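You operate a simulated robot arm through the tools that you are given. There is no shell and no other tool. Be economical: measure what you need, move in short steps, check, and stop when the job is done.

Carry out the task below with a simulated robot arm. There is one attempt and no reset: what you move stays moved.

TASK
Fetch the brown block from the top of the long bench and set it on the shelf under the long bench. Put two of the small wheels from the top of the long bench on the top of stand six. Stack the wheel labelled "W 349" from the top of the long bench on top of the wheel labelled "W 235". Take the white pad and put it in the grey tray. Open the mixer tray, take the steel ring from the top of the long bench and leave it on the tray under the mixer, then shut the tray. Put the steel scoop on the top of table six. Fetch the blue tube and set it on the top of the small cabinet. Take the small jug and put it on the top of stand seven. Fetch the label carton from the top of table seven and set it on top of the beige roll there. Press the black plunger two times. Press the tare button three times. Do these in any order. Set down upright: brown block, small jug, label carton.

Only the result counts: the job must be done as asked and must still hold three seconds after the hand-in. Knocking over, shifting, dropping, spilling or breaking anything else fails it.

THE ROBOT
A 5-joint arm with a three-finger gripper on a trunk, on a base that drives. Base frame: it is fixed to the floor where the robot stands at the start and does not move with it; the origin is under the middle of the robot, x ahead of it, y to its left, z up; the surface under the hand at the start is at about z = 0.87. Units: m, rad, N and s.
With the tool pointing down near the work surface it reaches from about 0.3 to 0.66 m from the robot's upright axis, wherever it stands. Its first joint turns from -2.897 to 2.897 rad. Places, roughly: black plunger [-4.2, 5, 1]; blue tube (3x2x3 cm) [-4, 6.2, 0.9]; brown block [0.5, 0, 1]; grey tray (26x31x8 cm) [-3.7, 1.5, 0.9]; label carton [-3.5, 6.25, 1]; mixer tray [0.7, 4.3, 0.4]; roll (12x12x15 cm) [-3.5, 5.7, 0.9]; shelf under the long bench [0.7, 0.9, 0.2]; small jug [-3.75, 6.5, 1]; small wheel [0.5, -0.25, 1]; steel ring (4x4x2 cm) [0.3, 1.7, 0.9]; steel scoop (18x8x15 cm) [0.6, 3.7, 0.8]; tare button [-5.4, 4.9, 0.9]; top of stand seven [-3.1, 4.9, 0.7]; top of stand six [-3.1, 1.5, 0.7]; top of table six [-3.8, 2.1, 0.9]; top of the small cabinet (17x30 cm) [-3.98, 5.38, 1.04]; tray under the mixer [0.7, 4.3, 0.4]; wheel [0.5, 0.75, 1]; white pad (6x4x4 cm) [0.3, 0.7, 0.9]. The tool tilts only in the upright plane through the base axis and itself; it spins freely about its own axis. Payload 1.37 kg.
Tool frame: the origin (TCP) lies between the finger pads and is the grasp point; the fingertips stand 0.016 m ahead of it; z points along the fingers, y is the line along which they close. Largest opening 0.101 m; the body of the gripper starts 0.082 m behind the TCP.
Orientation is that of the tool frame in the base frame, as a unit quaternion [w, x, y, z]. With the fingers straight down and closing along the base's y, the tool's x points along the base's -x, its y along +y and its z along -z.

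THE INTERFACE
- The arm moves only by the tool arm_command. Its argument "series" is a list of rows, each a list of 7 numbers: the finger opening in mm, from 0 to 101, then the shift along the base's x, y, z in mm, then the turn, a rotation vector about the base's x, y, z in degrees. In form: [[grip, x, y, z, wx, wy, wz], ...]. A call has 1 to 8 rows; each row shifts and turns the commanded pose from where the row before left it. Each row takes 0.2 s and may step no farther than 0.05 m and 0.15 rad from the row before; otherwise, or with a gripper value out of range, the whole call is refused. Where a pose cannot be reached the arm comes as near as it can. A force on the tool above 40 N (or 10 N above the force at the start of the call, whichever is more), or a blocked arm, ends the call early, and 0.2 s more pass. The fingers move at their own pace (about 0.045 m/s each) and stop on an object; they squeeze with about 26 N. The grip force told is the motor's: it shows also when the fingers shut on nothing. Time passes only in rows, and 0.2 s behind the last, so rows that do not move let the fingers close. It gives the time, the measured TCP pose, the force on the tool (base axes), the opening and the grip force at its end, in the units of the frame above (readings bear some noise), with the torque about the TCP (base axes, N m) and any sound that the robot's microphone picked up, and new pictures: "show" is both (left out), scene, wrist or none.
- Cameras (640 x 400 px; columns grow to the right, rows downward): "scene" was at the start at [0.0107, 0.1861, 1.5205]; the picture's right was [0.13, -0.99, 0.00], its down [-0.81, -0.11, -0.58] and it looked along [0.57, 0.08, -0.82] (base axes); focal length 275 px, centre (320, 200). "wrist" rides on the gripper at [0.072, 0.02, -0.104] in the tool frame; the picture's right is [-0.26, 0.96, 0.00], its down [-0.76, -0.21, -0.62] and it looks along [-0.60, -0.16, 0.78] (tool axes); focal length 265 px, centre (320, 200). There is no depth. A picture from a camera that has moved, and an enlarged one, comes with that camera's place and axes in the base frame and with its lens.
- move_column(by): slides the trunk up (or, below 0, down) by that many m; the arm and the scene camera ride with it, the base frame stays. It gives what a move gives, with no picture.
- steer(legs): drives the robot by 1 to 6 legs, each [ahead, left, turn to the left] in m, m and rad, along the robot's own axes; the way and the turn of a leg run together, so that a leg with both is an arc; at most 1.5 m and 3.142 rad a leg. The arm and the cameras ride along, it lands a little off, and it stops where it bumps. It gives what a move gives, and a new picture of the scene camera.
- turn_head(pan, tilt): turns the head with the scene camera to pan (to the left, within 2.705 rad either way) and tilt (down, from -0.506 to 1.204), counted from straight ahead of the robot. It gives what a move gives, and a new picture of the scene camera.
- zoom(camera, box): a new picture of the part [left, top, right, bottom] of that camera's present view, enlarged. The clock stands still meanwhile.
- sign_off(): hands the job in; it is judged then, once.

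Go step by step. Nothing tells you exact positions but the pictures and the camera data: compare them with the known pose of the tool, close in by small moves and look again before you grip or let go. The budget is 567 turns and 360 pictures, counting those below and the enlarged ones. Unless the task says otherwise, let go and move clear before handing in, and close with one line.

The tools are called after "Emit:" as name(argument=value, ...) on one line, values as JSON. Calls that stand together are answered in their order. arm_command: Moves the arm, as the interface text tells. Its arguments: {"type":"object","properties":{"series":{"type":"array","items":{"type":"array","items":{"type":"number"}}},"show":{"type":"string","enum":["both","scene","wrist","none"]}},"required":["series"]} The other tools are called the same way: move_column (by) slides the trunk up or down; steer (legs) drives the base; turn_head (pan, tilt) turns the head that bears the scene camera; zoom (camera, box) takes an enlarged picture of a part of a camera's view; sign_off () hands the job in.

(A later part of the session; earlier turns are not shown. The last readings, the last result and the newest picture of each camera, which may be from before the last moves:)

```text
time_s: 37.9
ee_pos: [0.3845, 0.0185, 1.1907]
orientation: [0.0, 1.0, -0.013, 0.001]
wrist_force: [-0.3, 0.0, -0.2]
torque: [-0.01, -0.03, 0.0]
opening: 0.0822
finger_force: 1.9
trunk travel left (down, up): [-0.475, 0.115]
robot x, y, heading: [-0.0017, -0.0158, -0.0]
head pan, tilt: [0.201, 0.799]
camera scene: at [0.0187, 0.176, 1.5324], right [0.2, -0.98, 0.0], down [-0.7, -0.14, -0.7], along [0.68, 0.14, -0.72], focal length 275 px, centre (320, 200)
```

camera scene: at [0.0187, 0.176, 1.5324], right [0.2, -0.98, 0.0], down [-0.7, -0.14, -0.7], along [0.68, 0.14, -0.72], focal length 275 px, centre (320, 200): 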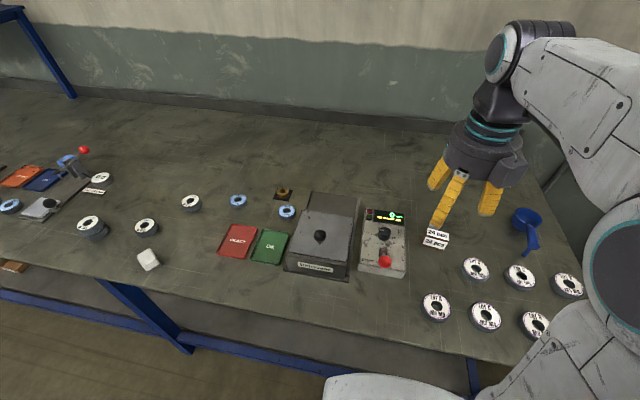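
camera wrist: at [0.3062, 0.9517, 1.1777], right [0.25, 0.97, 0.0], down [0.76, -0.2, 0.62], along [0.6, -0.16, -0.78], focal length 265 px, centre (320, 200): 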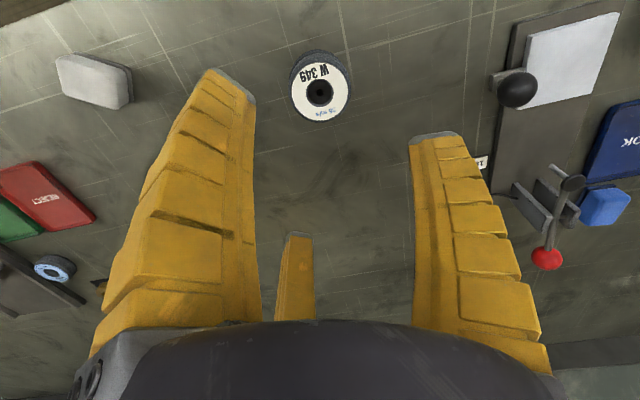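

Now zoom in on the brown block in front.

Emit:
zoom(camera="scene", box=[390, 200, 490, 270])

Emit:
zoom(camera="wrist", box=[0, 0, 640, 400])

```text
5.71 times, centred on (440, 235) of scene
camera zoom: at [0.0187, 0.176, 1.5324], right [0.2, -0.98, 0.0], down [-0.7, -0.14, -0.7], along [0.68, 0.14, -0.72], focal length 1572 px, centre (-366, 0)
```

zoom: 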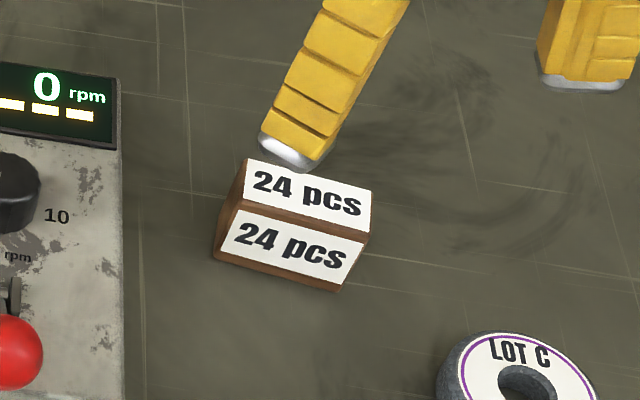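

```text
1.00 times, centred on (320, 200) of wrist (not enlarged: the box is as wide or as high as the picture)
camera zoom: at [0.457, -0.0032, 1.2958], right [-0.29, -0.96, 0.0], down [-0.75, 0.23, 0.62], along [-0.59, 0.18, -0.78], focal length 265 px, centre (320, 200)
```

zoom: 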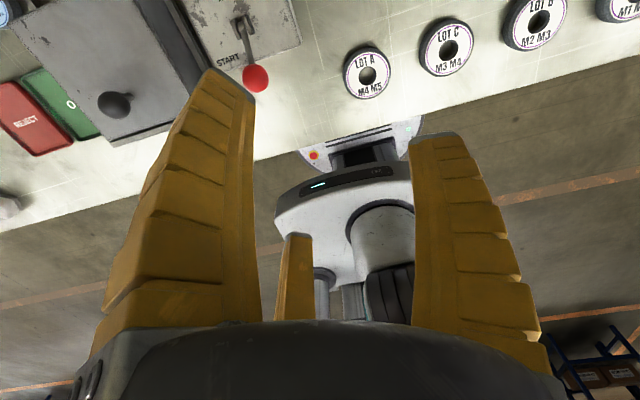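

Block is about 6×3×4.6 cm centred near (0.535,-0.05). Before gripping I want to see the shelf: back off and lower the trunk for a look.

Emit:
steer(legs=[[-0.7, 0.8, 0]])

Emit:
move_column(by=-0.45)

Emit:
turn_head(pan=0.0, tilt=0.45)

```text
time_s: 43.4
ee_pos: [-0.3089, 0.8121, 1.192]
orientation: [-0.001, 1.0, -0.016, 0.0]
wrist_force: [0.6, -0.2, -0.6]
torque: [0.04, -0.03, 0.03]
opening: 0.0818
finger_force: 1.4
trunk travel left (down, up): [-0.475, 0.115]
robot x, y, heading: [-0.6918, 0.7811, -0.003]
head pan, tilt: [0.201, 0.799]
camera scene: at [-0.674, 0.971, 1.5323], right [0.2, -0.98, 0.0], down [-0.7, -0.14, -0.7], along [0.68, 0.14, -0.72], focal length 275 px, centre (320, 200)
```

scene: 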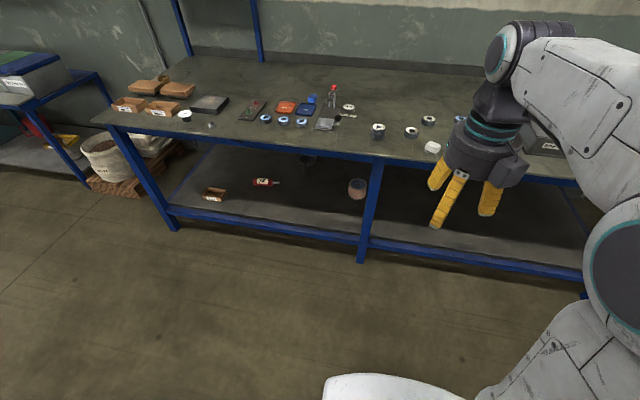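

```text
refused: -0.45 is not a number from -0.4 to 0.4
```

```text
time_s: 44.2
ee_pos: [-0.3077, 0.811, 1.1905]
orientation: [0.0, 1.0, -0.016, 0.0]
wrist_force: [0.0, 0.6, 0.7]
torque: [-0.02, 0.02, -0.01]
opening: 0.082
finger_force: 1.9
trunk travel left (down, up): [-0.475, 0.115]
robot x, y, heading: [-0.6907, 0.7766, -0.005]
head pan, tilt: [0.0, 0.45]
camera scene: at [-0.661, 0.9548, 1.5627], right [0.0, -1.0, 0.0], down [-0.44, 0.0, -0.9], along [0.9, 0.0, -0.44], focal length 275 px, centre (320, 200)
```

scene: 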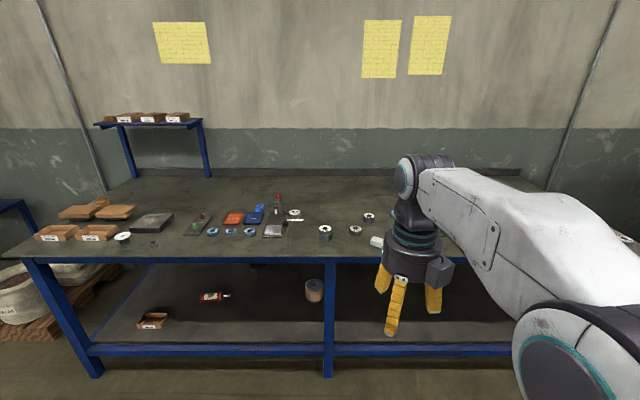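

The shelf right of the mid-leg is free, rail at about x=0.3, shelf top ≈0.2. I'll tilt the tool forward ~60°, so the block can be set on the shelf with the same tilt, then drive to the block.

Emit:
arm_command(series=[[95, 0, 0, 0, 0, -8.5, 0], [95, 0, 0, 0, 0, -8.5, 0], [95, 0, 0, 0, 0, -8.5, 0], [95, 0, 0, 0, 0, -8.5, 0], [95, 0, 0, 0, 0, -8.5, 0], [95, 0, 0, 0, 0, -8.5, 0], [95, 0, 0, 0, 0, -8.5, 0]], show="wrist")

```text
time_s: 45.8
ee_pos: [-0.3067, 0.8028, 1.1904]
orientation: [-0.051, 0.869, -0.024, 0.492]
wrist_force: [-0.2, 0.2, -0.1]
torque: [0.0, 0.02, 0.01]
opening: 0.0957
finger_force: 0.7
out of reach, approached as far as the arm can: row 3, 4, 6
trunk travel left (down, up): [-0.475, 0.115]
robot x, y, heading: [-0.6941, 0.7778, -0.0]
head pan, tilt: [0.0, 0.45]
camera wrist: at [-0.3591, 0.771, 1.3035], right [-0.13, -0.93, -0.33], down [-0.92, 0.24, -0.31], along [0.36, 0.27, -0.89], focal length 265 px, centre (320, 200)
```

wrist: 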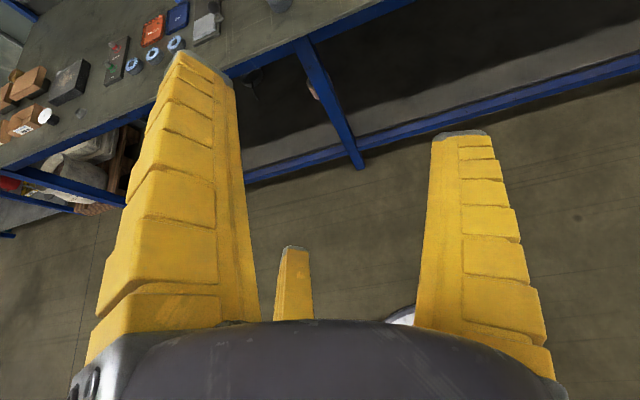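

The tool is tilted ~60° with a few degrees of roll from the spin limit, which is acceptable. Drive to face the block at radius ≈0.6.

Emit:
steer(legs=[[0.62, -0.828, 0]])

Emit:
turn_head(pan=-0.25, tilt=0.75)

Emit:
arm_command(series=[[95, 0, 0, -10, 0, 0, 0], [95, 0, 0, 0, 0, 0, 0]], show="wrist")

```text
time_s: 51.1
ee_pos: [0.3182, -0.0147, 1.191]
orientation: [-0.053, 0.868, -0.021, 0.492]
wrist_force: [-0.3, -0.2, -0.3]
torque: [0.02, 0.02, 0.02]
opening: 0.0954
finger_force: 0.6
trunk travel left (down, up): [-0.475, 0.115]
robot x, y, heading: [-0.0688, -0.0412, 0.006]
head pan, tilt: [0.0, 0.45]
camera scene: at [-0.0381, 0.135, 1.5628], right [0.01, -1.0, 0.0], down [-0.44, 0.0, -0.9], along [0.9, 0.01, -0.44], focal length 275 px, centre (320, 200)
```

scene: 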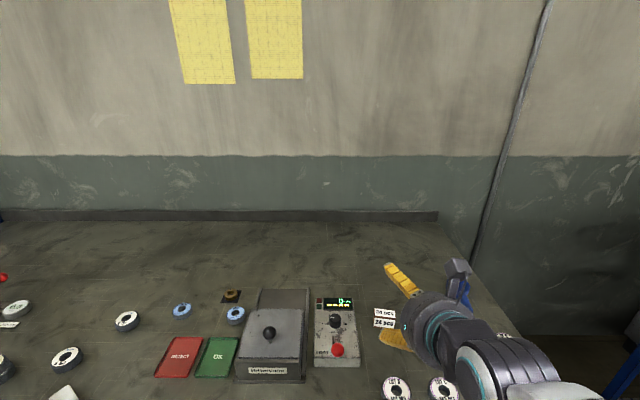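

```text
time_s: 51.9
ee_pos: [0.3166, -0.0142, 1.1902]
orientation: [-0.053, 0.869, -0.021, 0.492]
wrist_force: [-0.1, -0.1, 1.0]
torque: [0.0, 0.0, 0.01]
opening: 0.0956
finger_force: 0.7
trunk travel left (down, up): [-0.475, 0.115]
robot x, y, heading: [-0.0659, -0.043, 0.004]
head pan, tilt: [-0.25, 0.75]
camera scene: at [-0.0497, 0.1147, 1.5364], right [-0.24, -0.97, 0.0], down [-0.66, 0.16, -0.73], along [0.71, -0.18, -0.68], focal length 275 px, centre (320, 200)
```

scene: 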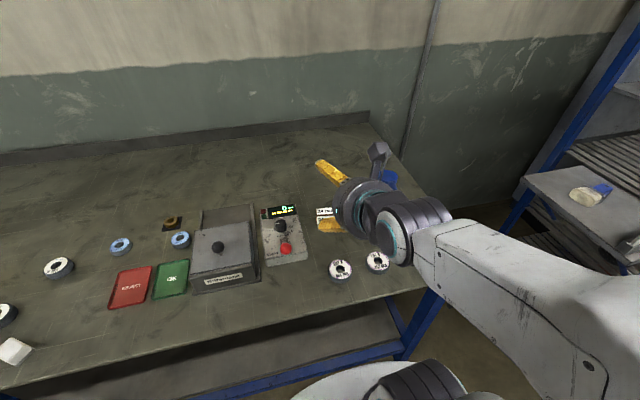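

```text
time_s: 52.5
ee_pos: [0.3159, -0.0142, 1.1794]
orientation: [-0.053, 0.868, -0.021, 0.493]
wrist_force: [0.4, 0.8, 0.0]
torque: [-0.01, 0.02, 0.02]
opening: 0.0957
finger_force: 0.4
trunk travel left (down, up): [-0.475, 0.115]
robot x, y, heading: [-0.068, -0.0394, 0.005]
head pan, tilt: [-0.25, 0.75]
camera wrist: at [0.2648, -0.0468, 1.2938], right [-0.12, -0.93, -0.33], down [-0.92, 0.23, -0.3], along [0.36, 0.27, -0.89], focal length 265 px, centre (320, 200)
```

wrist: 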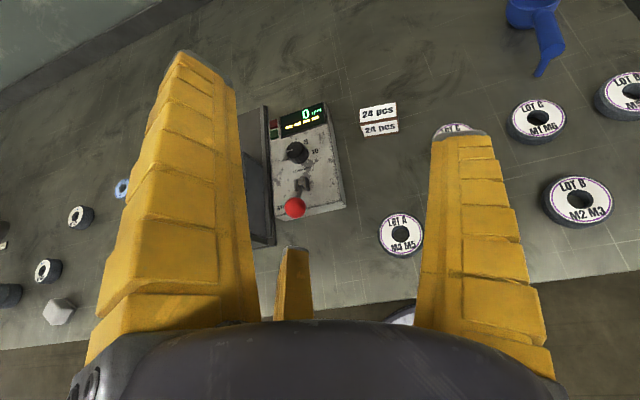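

The block is at ≈(0.536,-0.049). Move to a pre-grasp point behind and above it along the tool axis.

Emit:
arm_command(series=[[86, 24, -6, -39, 0, 0, -0.75], [86, 24, -6, -39, 0, 0, -0.75], [86, 24, -6, -39, 0, 0, -0.75], [86, 24, -6, -39, 0, 0, -0.75], [86, 24, -6, -39, 0, 0, -0.75], [86, 24, -6, -39, 0, 0, -0.75]], show="both")

```text
time_s: 53.9
ee_pos: [0.4807, -0.0398, 0.9658]
orientation: [-0.033, 0.867, -0.057, 0.493]
wrist_force: [-1.3, -0.6, -0.6]
torque: [0.03, -0.02, 0.0]
opening: 0.0875
finger_force: 1.3
out of reach, approached as far as the arm can: row 1, 2, 3
trunk travel left (down, up): [-0.475, 0.115]
robot x, y, heading: [-0.0683, -0.0409, 0.005]
head pan, tilt: [-0.25, 0.75]
camera scene: at [-0.0488, 0.1146, 1.5364], right [-0.24, -0.97, 0.0], down [-0.66, 0.16, -0.73], along [0.71, -0.18, -0.68], focal length 275 px, centre (320, 200)
camera wrist: at [0.4273, -0.0686, 1.0785], right [-0.2, -0.92, -0.33], down [-0.9, 0.3, -0.3], along [0.38, 0.24, -0.89], focal length 265 px, centre (320, 200)
```

scene: 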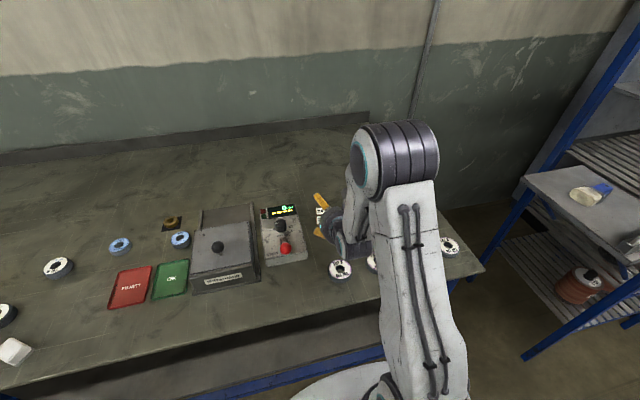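
wrist: 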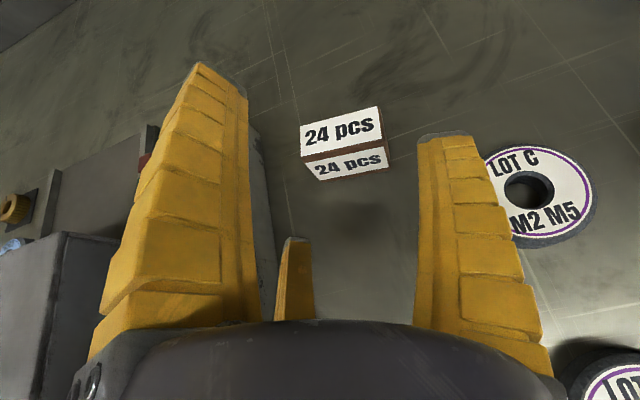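

Aligned in direction; shift to y=-0.05 and lower, then advance along the tool axis.

Emit:
arm_command(series=[[86, 0, -5, -20, 0, 0, 0], [86, 0, -5, -20, 0, 0, 0], [86, 14, 0, -8, 0, 0, 0]], show="wrist")

```text
time_s: 54.7
ee_pos: [0.493, -0.0413, 0.9193]
orientation: [-0.032, 0.866, -0.058, 0.496]
wrist_force: [-7.5, -1.6, 12.4]
torque: [0.35, 0.75, 0.31]
opening: 0.088
finger_force: 1.3
out of reach, approached as far as the arm can: row 1, 2
trunk travel left (down, up): [-0.475, 0.115]
robot x, y, heading: [-0.0678, -0.0442, 0.005]
head pan, tilt: [-0.25, 0.75]
camera wrist: at [0.4385, -0.07, 1.0321], right [-0.2, -0.92, -0.34], down [-0.9, 0.31, -0.31], along [0.39, 0.24, -0.89], focal length 265 px, centre (320, 200)
```

wrist: 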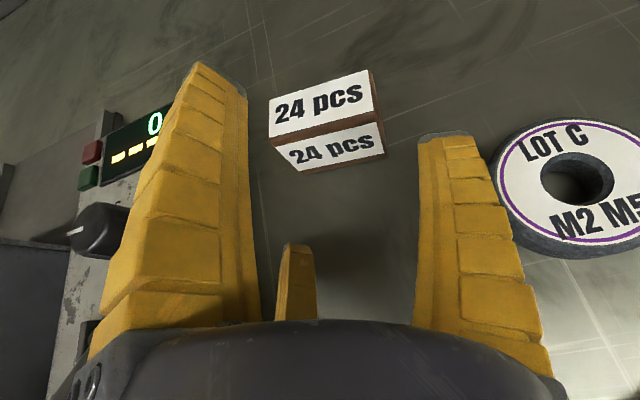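

The reading shows a lower third finger touching the bench at this tilt. I'll back off upward, spin the tool back (camera below) and use a 40° tilt instead.

Emit:
arm_command(series=[[86, -14, 0, 12, 0, 0, 0], [86, -10, 0, 45, 0, 0, 0], [86, -10, 0, 45, 0, 0, 0], [86, 0, 0, 45, 0, 0, 0], [86, 0, 0, 0, 7.29, 0.0, -4.34], [86, 0, 0, 0, 7.29, 0.0, -4.34], [86, 0, 0, 0, 7.29, 0.0, -4.34], [86, 0, 0, 0, 7.29, 0.0, -4.34]], show="none")

Emit:
arm_command(series=[[86, 0, 0, 0, 7.29, 0.0, -4.34], [86, 0, 0, 0, 7.29, 0.0, -4.34], [86, 0, 0, 0, 7.29, 0.0, -4.34], [86, 0, 0, 0, 7.29, 0.0, -4.34], [86, 0, 0, 0, 7.29, 0.0, -4.34], [86, 0, 0, 0, 7.29, 0.0, -4.34], [86, 0, 0, 0, 7.29, 0.0, -4.34], [86, 0, 0, 0, 7.29, 0.0, -4.34]], show="none")

Emit:
arm_command(series=[[86, 0, 0, 0, 7.29, 0.0, -4.34], [86, 0, 0, 0, 7.29, 0.0, -4.34], [86, 0, 0, 0, 7.29, 0.0, -4.34], [86, 0, 0, 0, 7.29, 0.0, -4.34], [86, 0, 0, 0, 7.29, 0.0, -4.34], [86, 0, 0, 0, 7.29, 0.0, -4.34], [86, 0, 0, 0, 7.29, 0.0, -4.34], [86, 0, 0, 0, 7.29, 0.0, -4.34]], show="none")

```text
time_s: 56.5
ee_pos: [0.4603, -0.0414, 1.0648]
orientation: [-0.175, 0.812, -0.308, 0.463]
wrist_force: [-0.4, 0.2, 0.0]
torque: [0.01, -0.02, -0.03]
opening: 0.0877
finger_force: 1.2
trunk travel left (down, up): [-0.475, 0.115]
robot x, y, heading: [-0.0705, -0.0373, 0.004]
head pan, tilt: [-0.25, 0.75]
```

```text
time_s: 58.3
ee_pos: [0.4601, -0.0408, 1.0652]
orientation: [0.404, -0.501, 0.709, -0.287]
wrist_force: [0.2, -0.2, 0.2]
torque: [0.0, -0.01, 0.02]
opening: 0.0877
finger_force: 0.6
trunk travel left (down, up): [-0.475, 0.115]
robot x, y, heading: [-0.0679, -0.0393, 0.006]
head pan, tilt: [-0.25, 0.75]
```

```text
time_s: 60.1
ee_pos: [0.4601, -0.0422, 1.0648]
orientation: [0.494, -0.02, 0.869, -0.013]
wrist_force: [0.2, -0.6, 0.6]
torque: [0.02, 0.0, -0.02]
opening: 0.0874
finger_force: 1.1
trunk travel left (down, up): [-0.475, 0.115]
robot x, y, heading: [-0.0673, -0.0446, 0.003]
head pan, tilt: [-0.25, 0.75]
```

Finish the spin, reduce the tilt to 40°, and look.

Emit:
arm_command(series=[[86, 0, 0, 0, 2.1, 0, -1.3], [86, 0, 0, 0, 0, 6.5, 0], [86, 0, 0, 0, 0, 6.5, 0], [86, 0, 0, 0, 0, 6.5, 0], [86, 0, -3, -20, 0, 0, 0], [86, 0, -3, -20, 0, 0, 0]], show="both")

```text
time_s: 61.5
ee_pos: [0.4601, -0.0452, 1.0244]
orientation: [0.34, -0.002, 0.94, -0.004]
wrist_force: [-0.5, -0.8, 0.0]
torque: [0.0, -0.01, -0.02]
opening: 0.0876
finger_force: 1.6
trunk travel left (down, up): [-0.475, 0.115]
robot x, y, heading: [-0.0643, -0.0442, 0.009]
head pan, tilt: [-0.25, 0.75]
camera scene: at [-0.0494, 0.1146, 1.5364], right [-0.24, -0.97, 0.0], down [-0.66, 0.16, -0.73], along [0.71, -0.18, -0.68], focal length 275 px, centre (320, 200)
camera wrist: at [0.3373, -0.025, 1.0595], right [0.2, 0.97, 0.16], down [0.19, -0.2, 0.96], along [0.96, -0.17, -0.22], focal length 265 px, centre (320, 200)
```

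scene: 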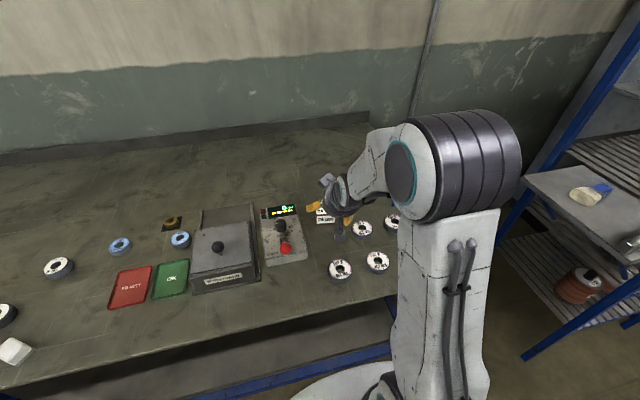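
wrist: 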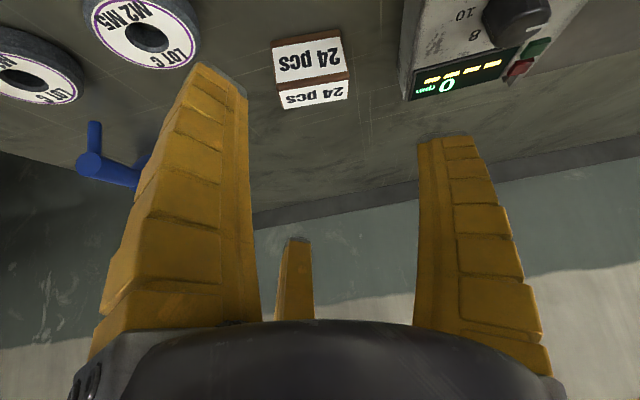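

Good pose. Approach pre-grasp, then along the tool axis.

Emit:
arm_command(series=[[86, 8, -2, -30, 0, 0, 0], [86, 8, -2, -30, 0, 0, 0], [86, 19, 0, -23, 0, 0, 0]], show="wrist")

```text
time_s: 62.3
ee_pos: [0.4942, -0.0514, 0.942]
orientation: [0.34, -0.001, 0.94, -0.007]
wrist_force: [0.1, -0.3, 0.1]
torque: [0.01, -0.01, 0.0]
opening: 0.0877
finger_force: 1.7
trunk travel left (down, up): [-0.475, 0.115]
robot x, y, heading: [-0.0652, -0.0437, 0.01]
head pan, tilt: [-0.25, 0.75]
camera wrist: at [0.373, -0.0293, 0.9762], right [0.21, 0.97, 0.16], down [0.18, -0.19, 0.96], along [0.96, -0.17, -0.22], focal length 265 px, centre (320, 200)
```

wrist: 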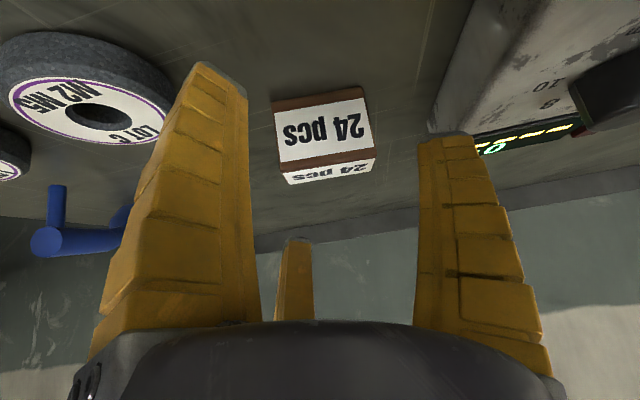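

Centered. Advance along the axis and close.

Emit:
arm_command(series=[[86, 19, 1, -22, 0, 0, 0], [86, 19, 1, -22, 0, 0, 0], [0, 0, 0, 0, 0, 0, 0], [0, 0, 0, 0, 0, 0, 0], [0, 0, 0, 0, 0, 0, 0]], show="wrist")

```text
time_s: 62.9
ee_pos: [0.5232, -0.0473, 0.9137]
orientation: [0.341, -0.004, 0.94, -0.005]
wrist_force: [-4.0, 2.3, 6.8]
torque: [-0.07, 0.47, -0.18]
opening: 0.0883
finger_force: 1.5
trunk travel left (down, up): [-0.475, 0.115]
robot x, y, heading: [-0.0684, -0.0412, 0.006]
head pan, tilt: [-0.25, 0.75]
stopped in row 2: the force on the tool passed its limit at 46 N (the readings are from after the stop); the commanded pose is now the measured one
camera wrist: at [0.4008, -0.0259, 0.9469], right [0.2, 0.97, 0.16], down [0.18, -0.2, 0.96], along [0.96, -0.16, -0.22], focal length 265 px, centre (320, 200)
```

wrist: 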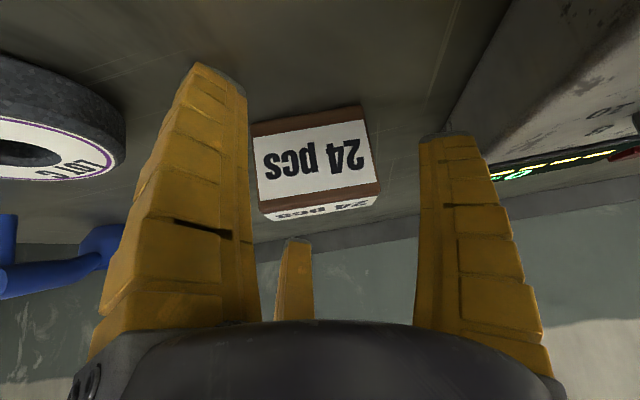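

The contact fits a third finger: the hand really has three fingers around the axis, and the low one touched the bench. So I'll use the tool straight down for the block. Lift, straighten, and centre over the block.

Emit:
arm_command(series=[[86, -10, 0, 30, 0, 0, 0], [86, -10, 0, 45, 0, 0, 0], [86, 0, 0, 40, 0, 8, 0], [86, 0, 0, 0, 0, 8, 0], [86, 0, 0, 0, 0, 8, 0], [86, 0, 0, 0, 0, 8, 0], [86, 0, 0, 0, 0, 7.8, 0]], show="wrist")

Emit:
zoom(camera="scene", box=[260, 120, 440, 290])

```text
time_s: 64.5
ee_pos: [0.5039, -0.0475, 1.0273]
orientation: [0.0, -0.004, 1.0, 0.0]
wrist_force: [-0.3, 1.2, 0.5]
torque: [0.03, -0.02, -0.02]
opening: 0.0875
finger_force: 1.3
trunk travel left (down, up): [-0.475, 0.115]
robot x, y, heading: [-0.0644, -0.0421, 0.001]
head pan, tilt: [-0.25, 0.75]
camera wrist: at [0.4323, -0.0275, 1.1319], right [0.26, 0.97, 0.0], down [0.76, -0.2, 0.62], along [0.6, -0.16, -0.78], focal length 265 px, centre (320, 200)
```

wrist: 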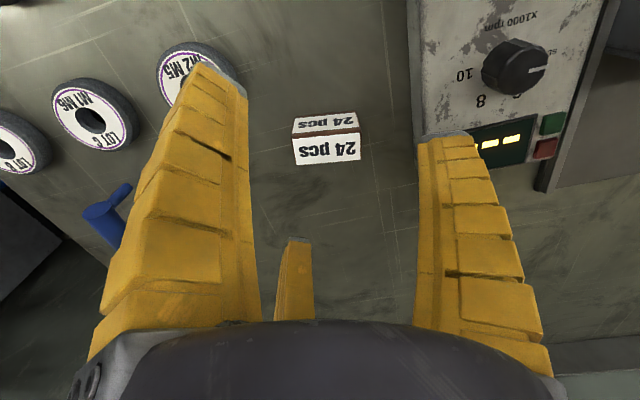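

```text
2.35 times, centred on (350, 205) of scene
camera zoom: at [-0.0489, 0.1147, 1.5364], right [-0.24, -0.97, 0.0], down [-0.66, 0.16, -0.73], along [0.71, -0.18, -0.68], focal length 648 px, centre (249, 188)
```

zoom: 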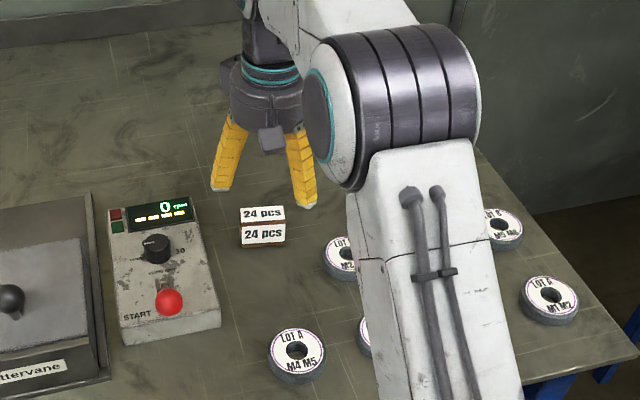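

Block top centre ≈(0.54,-0.05). Move over it and lower partway.

Emit:
arm_command(series=[[86, 17, 1, -25, 0, 0, 0], [86, 17, 2, -30, 0, 0, 0], [86, 0, 0, -20, 0, 0, 0]], show="wrist")

```text
time_s: 65.3
ee_pos: [0.537, -0.0453, 0.9507]
orientation: [0.0, -0.004, 1.0, 0.0]
wrist_force: [-0.8, 0.6, -0.3]
torque: [0.0, 0.0, -0.02]
opening: 0.0875
finger_force: 0.8
trunk travel left (down, up): [-0.475, 0.115]
robot x, y, heading: [-0.0643, -0.042, 0.003]
head pan, tilt: [-0.25, 0.75]
camera wrist: at [0.465, -0.0244, 1.0567], right [0.26, 0.97, 0.0], down [0.76, -0.2, 0.62], along [0.6, -0.16, -0.78], focal length 265 px, centre (320, 200)
```

wrist: 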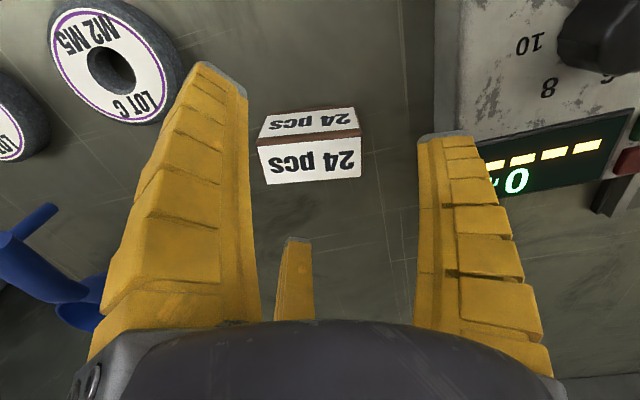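

Centered; lower and close with full squeeze.

Emit:
arm_command(series=[[86, 0, 0, -40, 0, 0, 0], [86, 0, 0, -16, 0, 0, 0], [0, 0, 0, 0, 0, 0, 0], [0, 0, 0, 0, 0, 0, 0], [0, 0, 0, 0, 0, 0, 0], [0, 0, 0, 0, 0, 0, 0]], show="wrist")

```text
time_s: 66.7
ee_pos: [0.5365, -0.0454, 0.8966]
orientation: [0.002, -0.004, 1.0, -0.001]
wrist_force: [-0.1, 0.3, 4.3]
torque: [0.08, -0.1, 0.03]
opening: 0.0328
finger_force: 26.4
trunk travel left (down, up): [-0.475, 0.115]
robot x, y, heading: [-0.0713, -0.0385, 0.003]
head pan, tilt: [-0.25, 0.75]
camera wrist: at [0.465, -0.0252, 1.0021], right [0.26, 0.97, 0.0], down [0.76, -0.2, 0.62], along [0.6, -0.16, -0.78], focal length 265 px, centre (320, 200)
```

wrist: 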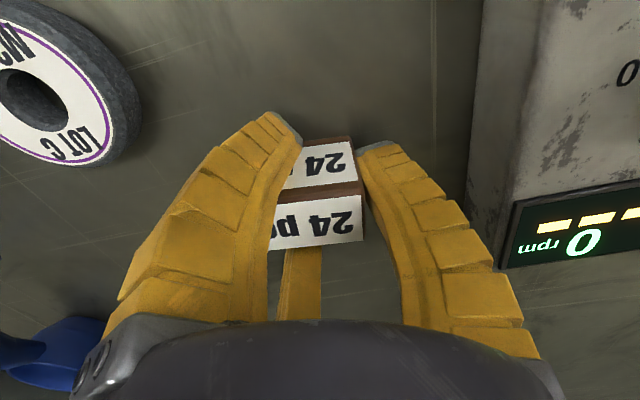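

Held with opening 33 mm, which confirms the three-finger geometry. Lift and check.

Emit:
arm_command(series=[[0, 0, 0, 20, 0, 0, 0], [0, 0, 0, 40, 0, 0, 0], [0, -10, 0, 48, 0, 0, 0], [0, -10, 0, 48, 0, 0, 0], [0, -30, 0, 30, 0, 0, 0]], show="wrist")

```text
time_s: 67.9
ee_pos: [0.4852, -0.0439, 1.0826]
orientation: [0.001, -0.004, 1.0, 0.0]
wrist_force: [-0.2, 0.3, -0.2]
torque: [0.01, 0.0, 0.03]
opening: 0.0306
finger_force: 25.7
trunk travel left (down, up): [-0.475, 0.115]
robot x, y, heading: [-0.0689, -0.0362, 0.005]
head pan, tilt: [-0.25, 0.75]
camera wrist: at [0.4132, -0.0241, 1.1881], right [0.26, 0.97, 0.0], down [0.76, -0.2, 0.62], along [0.6, -0.16, -0.78], focal length 265 px, centre (320, 200)
```

wrist: 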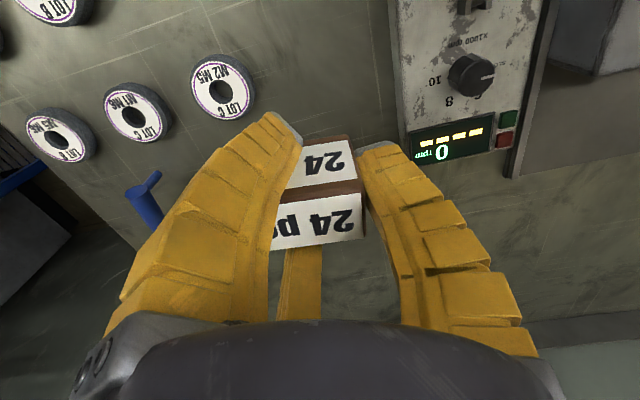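

Held. Back away from the bench and lower the trunk.

Emit:
steer(legs=[[-0.75, 0.45, 0]])

Emit:
move_column(by=-0.4)

Emit:
move_column(by=-0.07)

Emit:
turn_head(pan=0.0, tilt=0.5)

```text
time_s: 72.5
ee_pos: [-0.2792, 0.3968, 1.0823]
orientation: [0.0, -0.006, 1.0, 0.0]
wrist_force: [0.3, 0.3, -0.3]
torque: [-0.02, -0.01, -0.02]
opening: 0.0301
finger_force: 26.3
trunk travel left (down, up): [-0.475, 0.115]
robot x, y, heading: [-0.831, 0.3952, 0.009]
head pan, tilt: [-0.25, 0.75]
camera scene: at [-0.8152, 0.5537, 1.5363], right [-0.24, -0.97, 0.0], down [-0.66, 0.16, -0.73], along [0.71, -0.17, -0.68], focal length 275 px, centre (320, 200)
```

scene: 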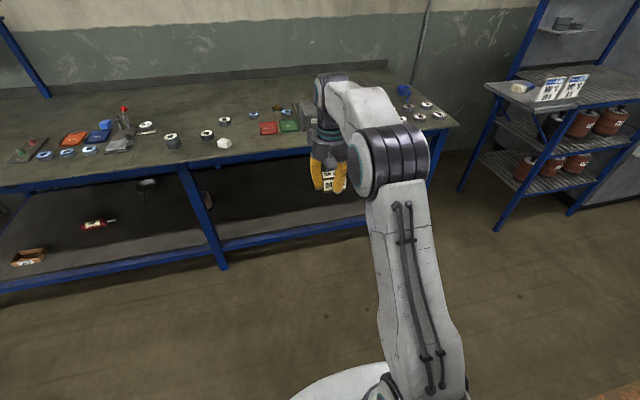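

```text
time_s: 76.3
ee_pos: [-0.2782, 0.3959, 0.6813]
orientation: [0.001, -0.006, 1.0, -0.001]
wrist_force: [0.9, -0.5, -0.2]
torque: [-0.01, 0.0, 0.02]
opening: 0.0301
finger_force: 25.8
trunk travel left (down, up): [-0.075, 0.515]
robot x, y, heading: [-0.838, 0.397, 0.01]
head pan, tilt: [-0.25, 0.75]
```

```text
time_s: 77.4
ee_pos: [-0.2806, 0.3964, 0.6119]
orientation: [0.001, -0.006, 1.0, 0.0]
wrist_force: [-0.2, -0.6, 0.4]
torque: [0.04, -0.04, -0.03]
opening: 0.0301
finger_force: 26.2
trunk travel left (down, up): [-0.005, 0.585]
robot x, y, heading: [-0.8311, 0.3936, 0.006]
head pan, tilt: [-0.25, 0.75]
```

```text
time_s: 78.2
ee_pos: [-0.279, 0.3976, 0.6123]
orientation: [0.001, -0.006, 1.0, 0.0]
wrist_force: [0.3, -0.4, -1.0]
torque: [-0.01, 0.04, -0.01]
opening: 0.0298
finger_force: 26.4
trunk travel left (down, up): [-0.005, 0.585]
robot x, y, heading: [-0.8309, 0.3991, 0.013]
head pan, tilt: [0.0, 0.499]
camera scene: at [-0.8044, 0.5741, 1.0883], right [0.01, -1.0, 0.0], down [-0.48, 0.0, -0.88], along [0.88, 0.01, -0.48], focal length 275 px, centre (320, 200)
```

scene: 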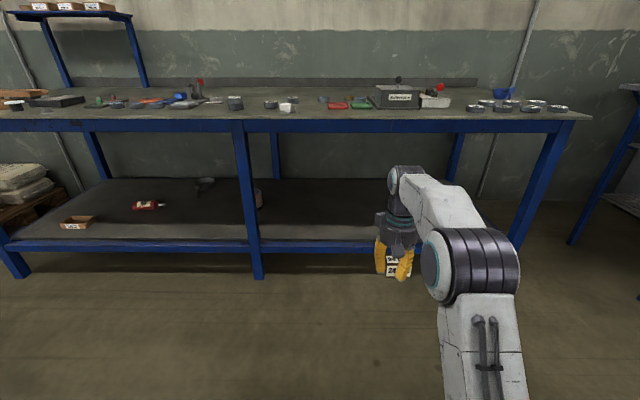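

Nice view of the shelf: rail/front edge around x≈0.31, z≈0.2–0.24. Extend the arm forward and down to z≈0.31 here in free space first.

Emit:
arm_command(series=[[0, 11, 0, -43, 0, 0, 0], [0, 11, 0, -43, 0, 0, 0], [0, 11, 0, -43, 0, 0, 0], [0, 11, 0, -43, 0, 0, 0], [0, 11, 0, -43, 0, 0, 0], [0, 11, 0, -43, 0, 0, 0], [0, 11, 0, -43, 0, 0, 0]], show="scene")

```text
time_s: 79.8
ee_pos: [-0.1992, 0.3954, 0.3119]
orientation: [0.002, -0.007, 1.0, 0.0]
wrist_force: [-0.6, -0.1, 0.4]
torque: [0.02, 0.02, -0.04]
opening: 0.03
finger_force: 26.0
trunk travel left (down, up): [-0.005, 0.585]
robot x, y, heading: [-0.8298, 0.4007, 0.008]
head pan, tilt: [0.0, 0.499]
camera scene: at [-0.8047, 0.5741, 1.0884], right [0.01, -1.0, 0.0], down [-0.48, 0.0, -0.88], along [0.88, 0.01, -0.48], focal length 275 px, centre (320, 200)
```

scene: 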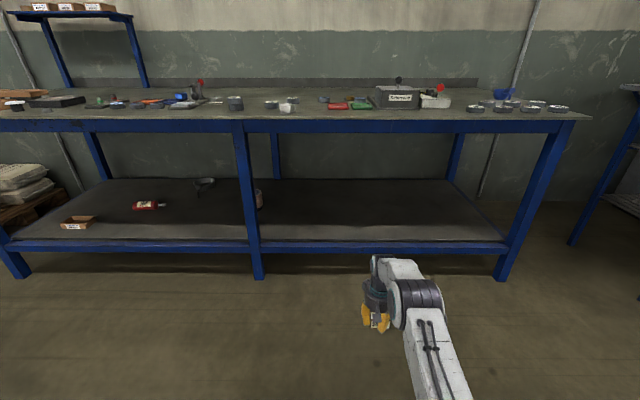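

Reachable, with the arm low. Drive forward under the bench in two steps.

Emit:
steer(legs=[[0.4, 0, 0]])

Emit:
zoom(camera="wrist", box=[0, 0, 640, 400])

```text
time_s: 82.3
ee_pos: [0.1978, 0.4087, 0.3107]
orientation: [0.0, -0.011, 1.0, 0.0]
wrist_force: [0.2, -0.5, 0.7]
torque: [0.04, 0.01, -0.02]
opening: 0.0301
finger_force: 25.6
trunk travel left (down, up): [-0.005, 0.585]
robot x, y, heading: [-0.4345, 0.4025, 0.018]
head pan, tilt: [0.0, 0.499]
camera scene: at [-0.4079, 0.5798, 1.0883], right [0.02, -1.0, 0.0], down [-0.48, -0.01, -0.88], along [0.88, 0.02, -0.48], focal length 275 px, centre (320, 200)
```

scene: 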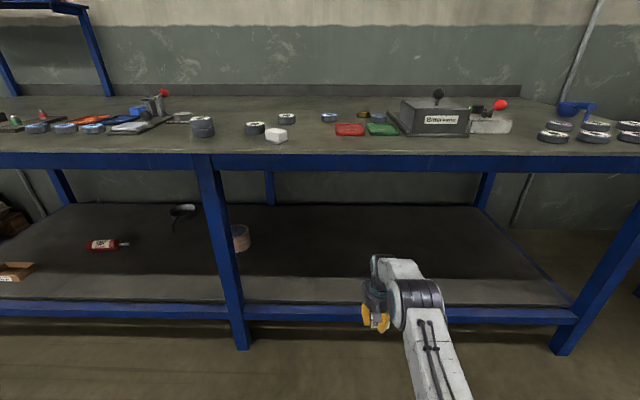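

```text
1.00 times, centred on (320, 200) of wrist (not enlarged: the box is as wide or as high as the picture)
camera zoom: at [0.125, 0.4275, 0.4165], right [0.24, 0.97, 0.0], down [0.76, -0.19, 0.62], along [0.6, -0.15, -0.78], focal length 265 px, centre (320, 200)
```

zoom: 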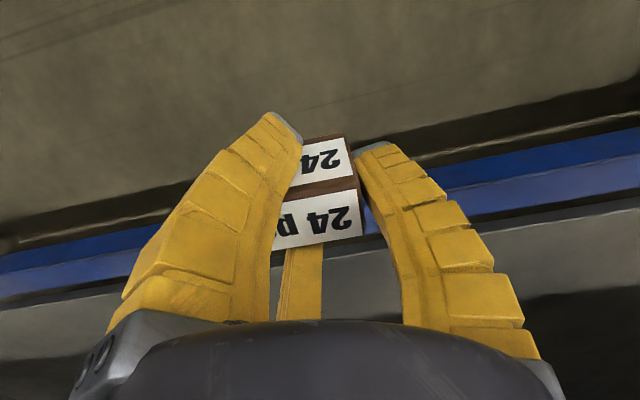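

Shelf front edge is at x≈0.315, z≈0.245; the block bottom clears it by ~3 cm. Drive in 0.22 m.

Emit:
steer(legs=[[0.22, 0, 0]])

Emit:
arm_command(series=[[0, 0, 0, -10, 0, 0, 0], [0, 0, 0, -10, 0, 0, 0]], show="wrist")

```text
time_s: 84.0
ee_pos: [0.4117, 0.4137, 0.3117]
orientation: [0.001, -0.012, 1.0, 0.0]
wrist_force: [0.2, -0.8, -1.0]
torque: [0.0, -0.02, 0.04]
opening: 0.0295
finger_force: 25.9
trunk travel left (down, up): [-0.005, 0.585]
robot x, y, heading: [-0.2207, 0.4082, 0.014]
head pan, tilt: [0.0, 0.499]
camera scene: at [-0.1933, 0.584, 1.0883], right [0.02, -1.0, 0.0], down [-0.48, -0.01, -0.88], along [0.88, 0.02, -0.48], focal length 275 px, centre (320, 200)
```

scene: 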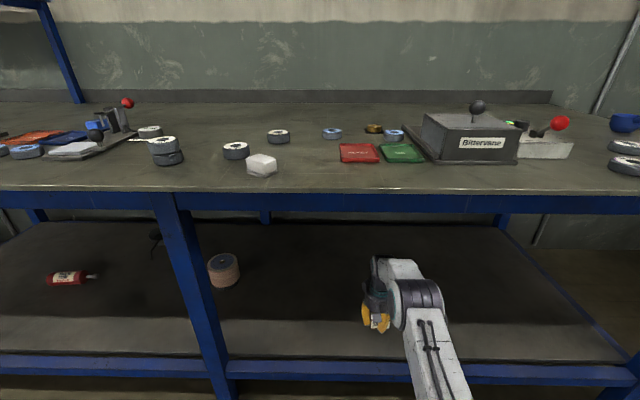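

```text
time_s: 84.5
ee_pos: [0.412, 0.414, 0.2922]
orientation: [0.0, -0.011, 1.0, 0.001]
wrist_force: [-0.6, 0.0, -0.6]
torque: [-0.01, -0.01, 0.05]
opening: 0.0296
finger_force: 26.3
trunk travel left (down, up): [-0.005, 0.585]
robot x, y, heading: [-0.22, 0.41, 0.018]
head pan, tilt: [0.0, 0.499]
camera wrist: at [0.3397, 0.4329, 0.3963], right [0.24, 0.97, 0.0], down [0.76, -0.19, 0.62], along [0.6, -0.15, -0.78], focal length 265 px, centre (320, 200)
```

wrist: 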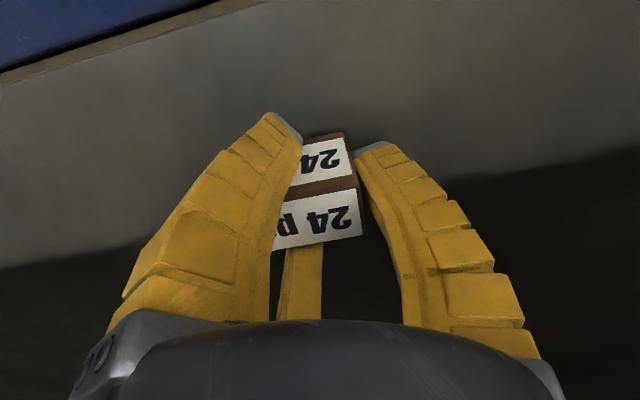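

Over the shelf. Lower until contact.

Emit:
arm_command(series=[[0, 0, 0, -6, 0, 0, 0], [0, 0, 0, -5, 0, 0, 0], [0, 0, 0, 0, 0, 0, 0]], show="none")

Emit:
arm_command(series=[[0, 0, 0, -3, 0, 0, 0], [0, 0, 0, -3, 0, 0, 0], [0, 0, 0, 0, 0, 0, 0]], show="none")

```text
time_s: 85.3
ee_pos: [0.4123, 0.4127, 0.2805]
orientation: [0.0, -0.011, 1.0, 0.0]
wrist_force: [-0.1, 0.3, -0.4]
torque: [0.03, 0.0, -0.02]
opening: 0.0298
finger_force: 25.3
trunk travel left (down, up): [-0.005, 0.585]
robot x, y, heading: [-0.2192, 0.4071, 0.021]
head pan, tilt: [0.0, 0.499]
```

```text
time_s: 86.2
ee_pos: [0.4133, 0.4135, 0.2732]
orientation: [0.001, -0.011, 1.0, 0.0]
wrist_force: [0.8, -0.7, -0.4]
torque: [0.0, 0.0, 0.03]
opening: 0.0298
finger_force: 25.9
trunk travel left (down, up): [-0.005, 0.585]
robot x, y, heading: [-0.2196, 0.4109, 0.02]
head pan, tilt: [0.0, 0.499]
```

Emit:
arm_command(series=[[0, 0, 0, -3, 0, 0, 0], [0, 0, 0, -3, 0, 0, 0], [0, 0, 0, 0, 0, 0, 0]], show="none")

Emit:
arm_command(series=[[0, 0, 0, -3, 0, 0, 0], [0, 0, 0, -3, 0, 0, 0], [0, 0, 0, 0, 0, 0, 0]], show="wrist")

```text
time_s: 87.0
ee_pos: [0.412, 0.4129, 0.2672]
orientation: [0.0, -0.012, 1.0, -0.001]
wrist_force: [0.2, -0.3, 1.2]
torque: [0.04, 0.02, 0.01]
opening: 0.0298
finger_force: 25.7
trunk travel left (down, up): [-0.005, 0.585]
robot x, y, heading: [-0.224, 0.4086, 0.017]
head pan, tilt: [0.0, 0.499]
```

```text
time_s: 87.8
ee_pos: [0.4119, 0.4129, 0.265]
orientation: [0.003, -0.011, 1.0, 0.001]
wrist_force: [-2.0, -5.8, 23.0]
torque: [-0.37, 0.07, -0.09]
opening: 0.0329
finger_force: 26.4
trunk travel left (down, up): [-0.005, 0.585]
robot x, y, heading: [-0.2202, 0.4054, 0.017]
head pan, tilt: [0.0, 0.499]
camera wrist: at [0.3394, 0.4316, 0.3701], right [0.24, 0.97, 0.0], down [0.76, -0.19, 0.63], along [0.61, -0.15, -0.78], focal length 265 px, centre (320, 200)
```

wrist: 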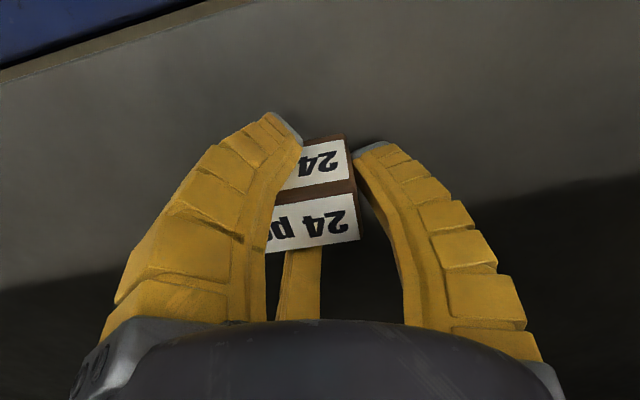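

Contact. Ease up 3 mm and open, then rise and check.

Emit:
arm_command(series=[[0, 0, 0, 3, 0, 0, 0], [80, 0, 0, 0, 0, 0, 0], [80, 0, 0, 0, 0, 0, 0], [80, 0, 0, 0, 0, 0, 0], [80, 0, 0, 30, 0, 0, 0], [80, 0, 0, 30, 0, 0, 0]], show="wrist")

```text
time_s: 89.2
ee_pos: [0.4124, 0.4136, 0.3258]
orientation: [0.0, -0.011, 1.0, 0.0]
wrist_force: [0.9, -0.1, 0.1]
torque: [-0.01, 0.02, 0.0]
opening: 0.0822
finger_force: 1.3
trunk travel left (down, up): [-0.005, 0.585]
robot x, y, heading: [-0.2243, 0.4049, 0.015]
head pan, tilt: [0.0, 0.499]
camera wrist: at [0.3398, 0.4324, 0.4305], right [0.24, 0.97, 0.0], down [0.76, -0.19, 0.62], along [0.6, -0.15, -0.78], focal length 265 px, centre (320, 200)
```

wrist: 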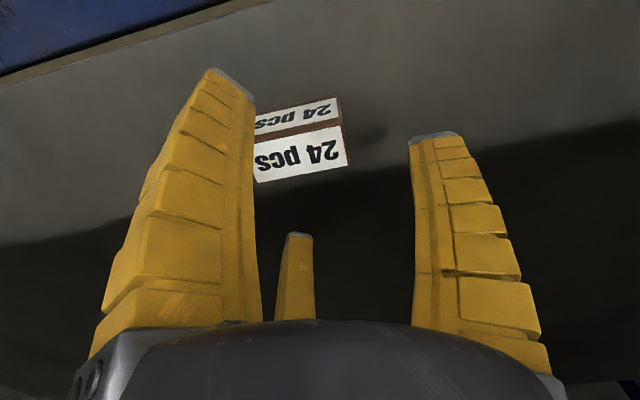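

The brown block stands upright on the shelf. Rise, back out, and restore the trunk height.

Emit:
arm_command(series=[[80, 0, 0, 30, 0, 0, 0]], show="none")

Emit:
steer(legs=[[-0.75, 0, 0]])

Emit:
move_column(by=0.4)

Emit:
move_column(by=0.07)

```text
time_s: 89.5
ee_pos: [0.4127, 0.4143, 0.3542]
orientation: [0.001, -0.011, 1.0, 0.001]
wrist_force: [-0.2, 1.1, 0.1]
torque: [0.03, -0.02, -0.01]
opening: 0.082
finger_force: 1.9
trunk travel left (down, up): [-0.005, 0.585]
robot x, y, heading: [-0.2195, 0.4094, 0.021]
head pan, tilt: [0.0, 0.499]
```

```text
time_s: 93.6
ee_pos: [-0.3395, 0.4033, 0.3557]
orientation: [0.001, -0.019, 1.0, 0.0]
wrist_force: [-0.3, 0.1, 1.4]
torque: [-0.01, 0.01, -0.01]
opening: 0.0822
finger_force: 1.5
trunk travel left (down, up): [-0.005, 0.585]
robot x, y, heading: [-0.9722, 0.3888, 0.036]
head pan, tilt: [0.0, 0.499]
camera scene: at [-0.9471, 0.5641, 1.0883], right [0.03, -1.0, 0.0], down [-0.48, -0.02, -0.88], along [0.88, 0.03, -0.48], focal length 275 px, centre (320, 200)
```

scene: 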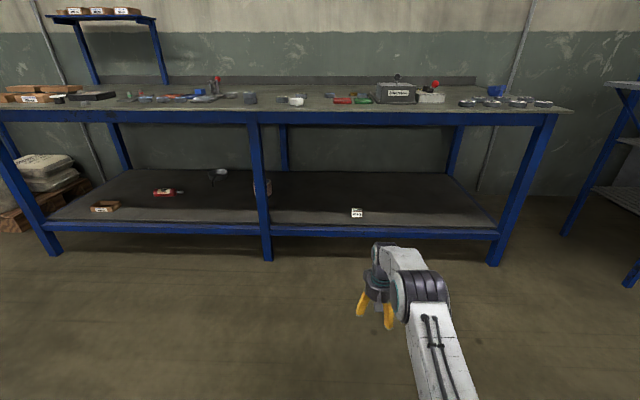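

```text
time_s: 97.5
ee_pos: [-0.3401, 0.4018, 0.7546]
orientation: [0.002, -0.019, 1.0, 0.0]
wrist_force: [0.5, 0.7, 0.0]
torque: [-0.02, 0.02, 0.0]
opening: 0.0822
finger_force: 1.8
trunk travel left (down, up): [-0.405, 0.185]
robot x, y, heading: [-0.9717, 0.3878, 0.032]
head pan, tilt: [0.0, 0.499]
```

```text
time_s: 98.5
ee_pos: [-0.339, 0.4021, 0.8252]
orientation: [0.0, -0.019, 1.0, -0.001]
wrist_force: [0.7, 0.6, 0.1]
torque: [-0.01, -0.02, 0.02]
opening: 0.0821
finger_force: 1.4
trunk travel left (down, up): [-0.475, 0.115]
robot x, y, heading: [-0.9714, 0.3871, 0.036]
head pan, tilt: [0.0, 0.499]
```

Block is fine on the shelf. Now the white pad near (0.31,0.73): raise the arm and drive there.

Emit:
arm_command(series=[[80, -24, 0, 43, 0, 0, 0], [80, -24, 0, 43, 0, 0, 0], [80, -24, 0, 43, 0, 0, 0], [80, -24, 0, 43, 0, 0, 0], [80, -24, 0, 43, 0, 0, 0], [80, -24, 0, 43, 0, 0, 0]], show="none")

Emit:
steer(legs=[[0.87, 0.3, -0.036]])

Emit:
turn_head(pan=0.0, tilt=0.9)

```text
time_s: 99.9
ee_pos: [-0.4833, 0.4064, 1.0834]
orientation: [0.0, -0.02, 1.0, 0.0]
wrist_force: [-0.8, 0.2, -0.2]
torque: [0.0, 0.0, 0.02]
opening: 0.0822
finger_force: 1.4
trunk travel left (down, up): [-0.475, 0.115]
robot x, y, heading: [-0.9734, 0.3872, 0.034]
head pan, tilt: [0.0, 0.499]
```

```text
time_s: 104.7
ee_pos: [0.3798, 0.6947, 1.0816]
orientation: [0.001, 0.005, 1.0, 0.001]
wrist_force: [-0.4, 0.4, 0.1]
torque: [0.02, 0.02, 0.01]
opening: 0.0822
finger_force: 1.7
trunk travel left (down, up): [-0.475, 0.115]
robot x, y, heading: [-0.108, 0.6991, -0.014]
head pan, tilt: [0.0, 0.499]
camera scene: at [-0.0765, 0.8741, 1.5583], right [-0.01, -1.0, 0.0], down [-0.48, 0.01, -0.88], along [0.88, -0.01, -0.48], focal length 275 px, centre (320, 200)
```

scene: 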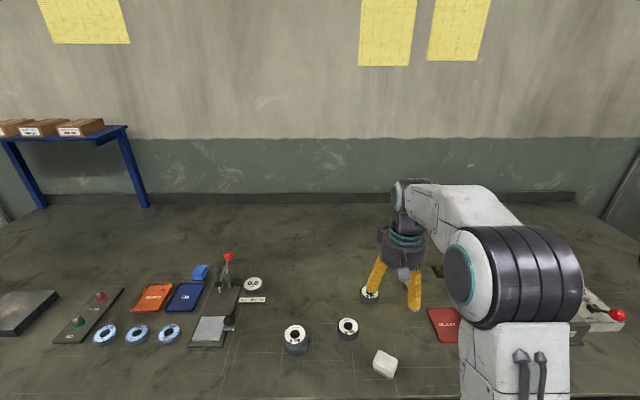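

```text
time_s: 105.6
ee_pos: [0.38, 0.6952, 1.0824]
orientation: [0.001, 0.005, 1.0, 0.0]
wrist_force: [0.5, -0.4, 0.3]
torque: [0.0, 0.01, -0.01]
opening: 0.082
finger_force: 1.2
trunk travel left (down, up): [-0.475, 0.115]
robot x, y, heading: [-0.1106, 0.6973, -0.011]
head pan, tilt: [0.0, 0.901]
camera scene: at [-0.0922, 0.8742, 1.5245], right [-0.01, -1.0, 0.0], down [-0.78, 0.01, -0.62], along [0.62, -0.01, -0.78], focal length 275 px, centre (320, 200)
```

scene: 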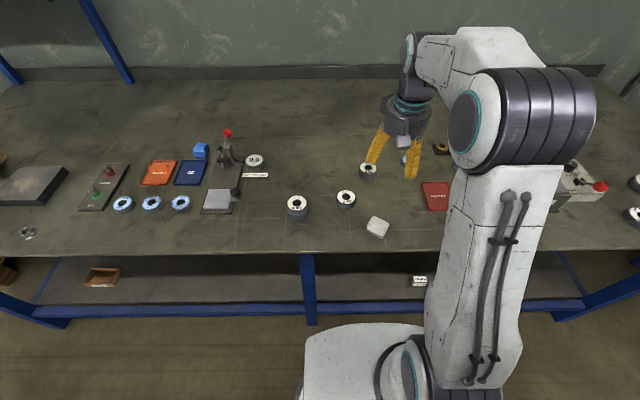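

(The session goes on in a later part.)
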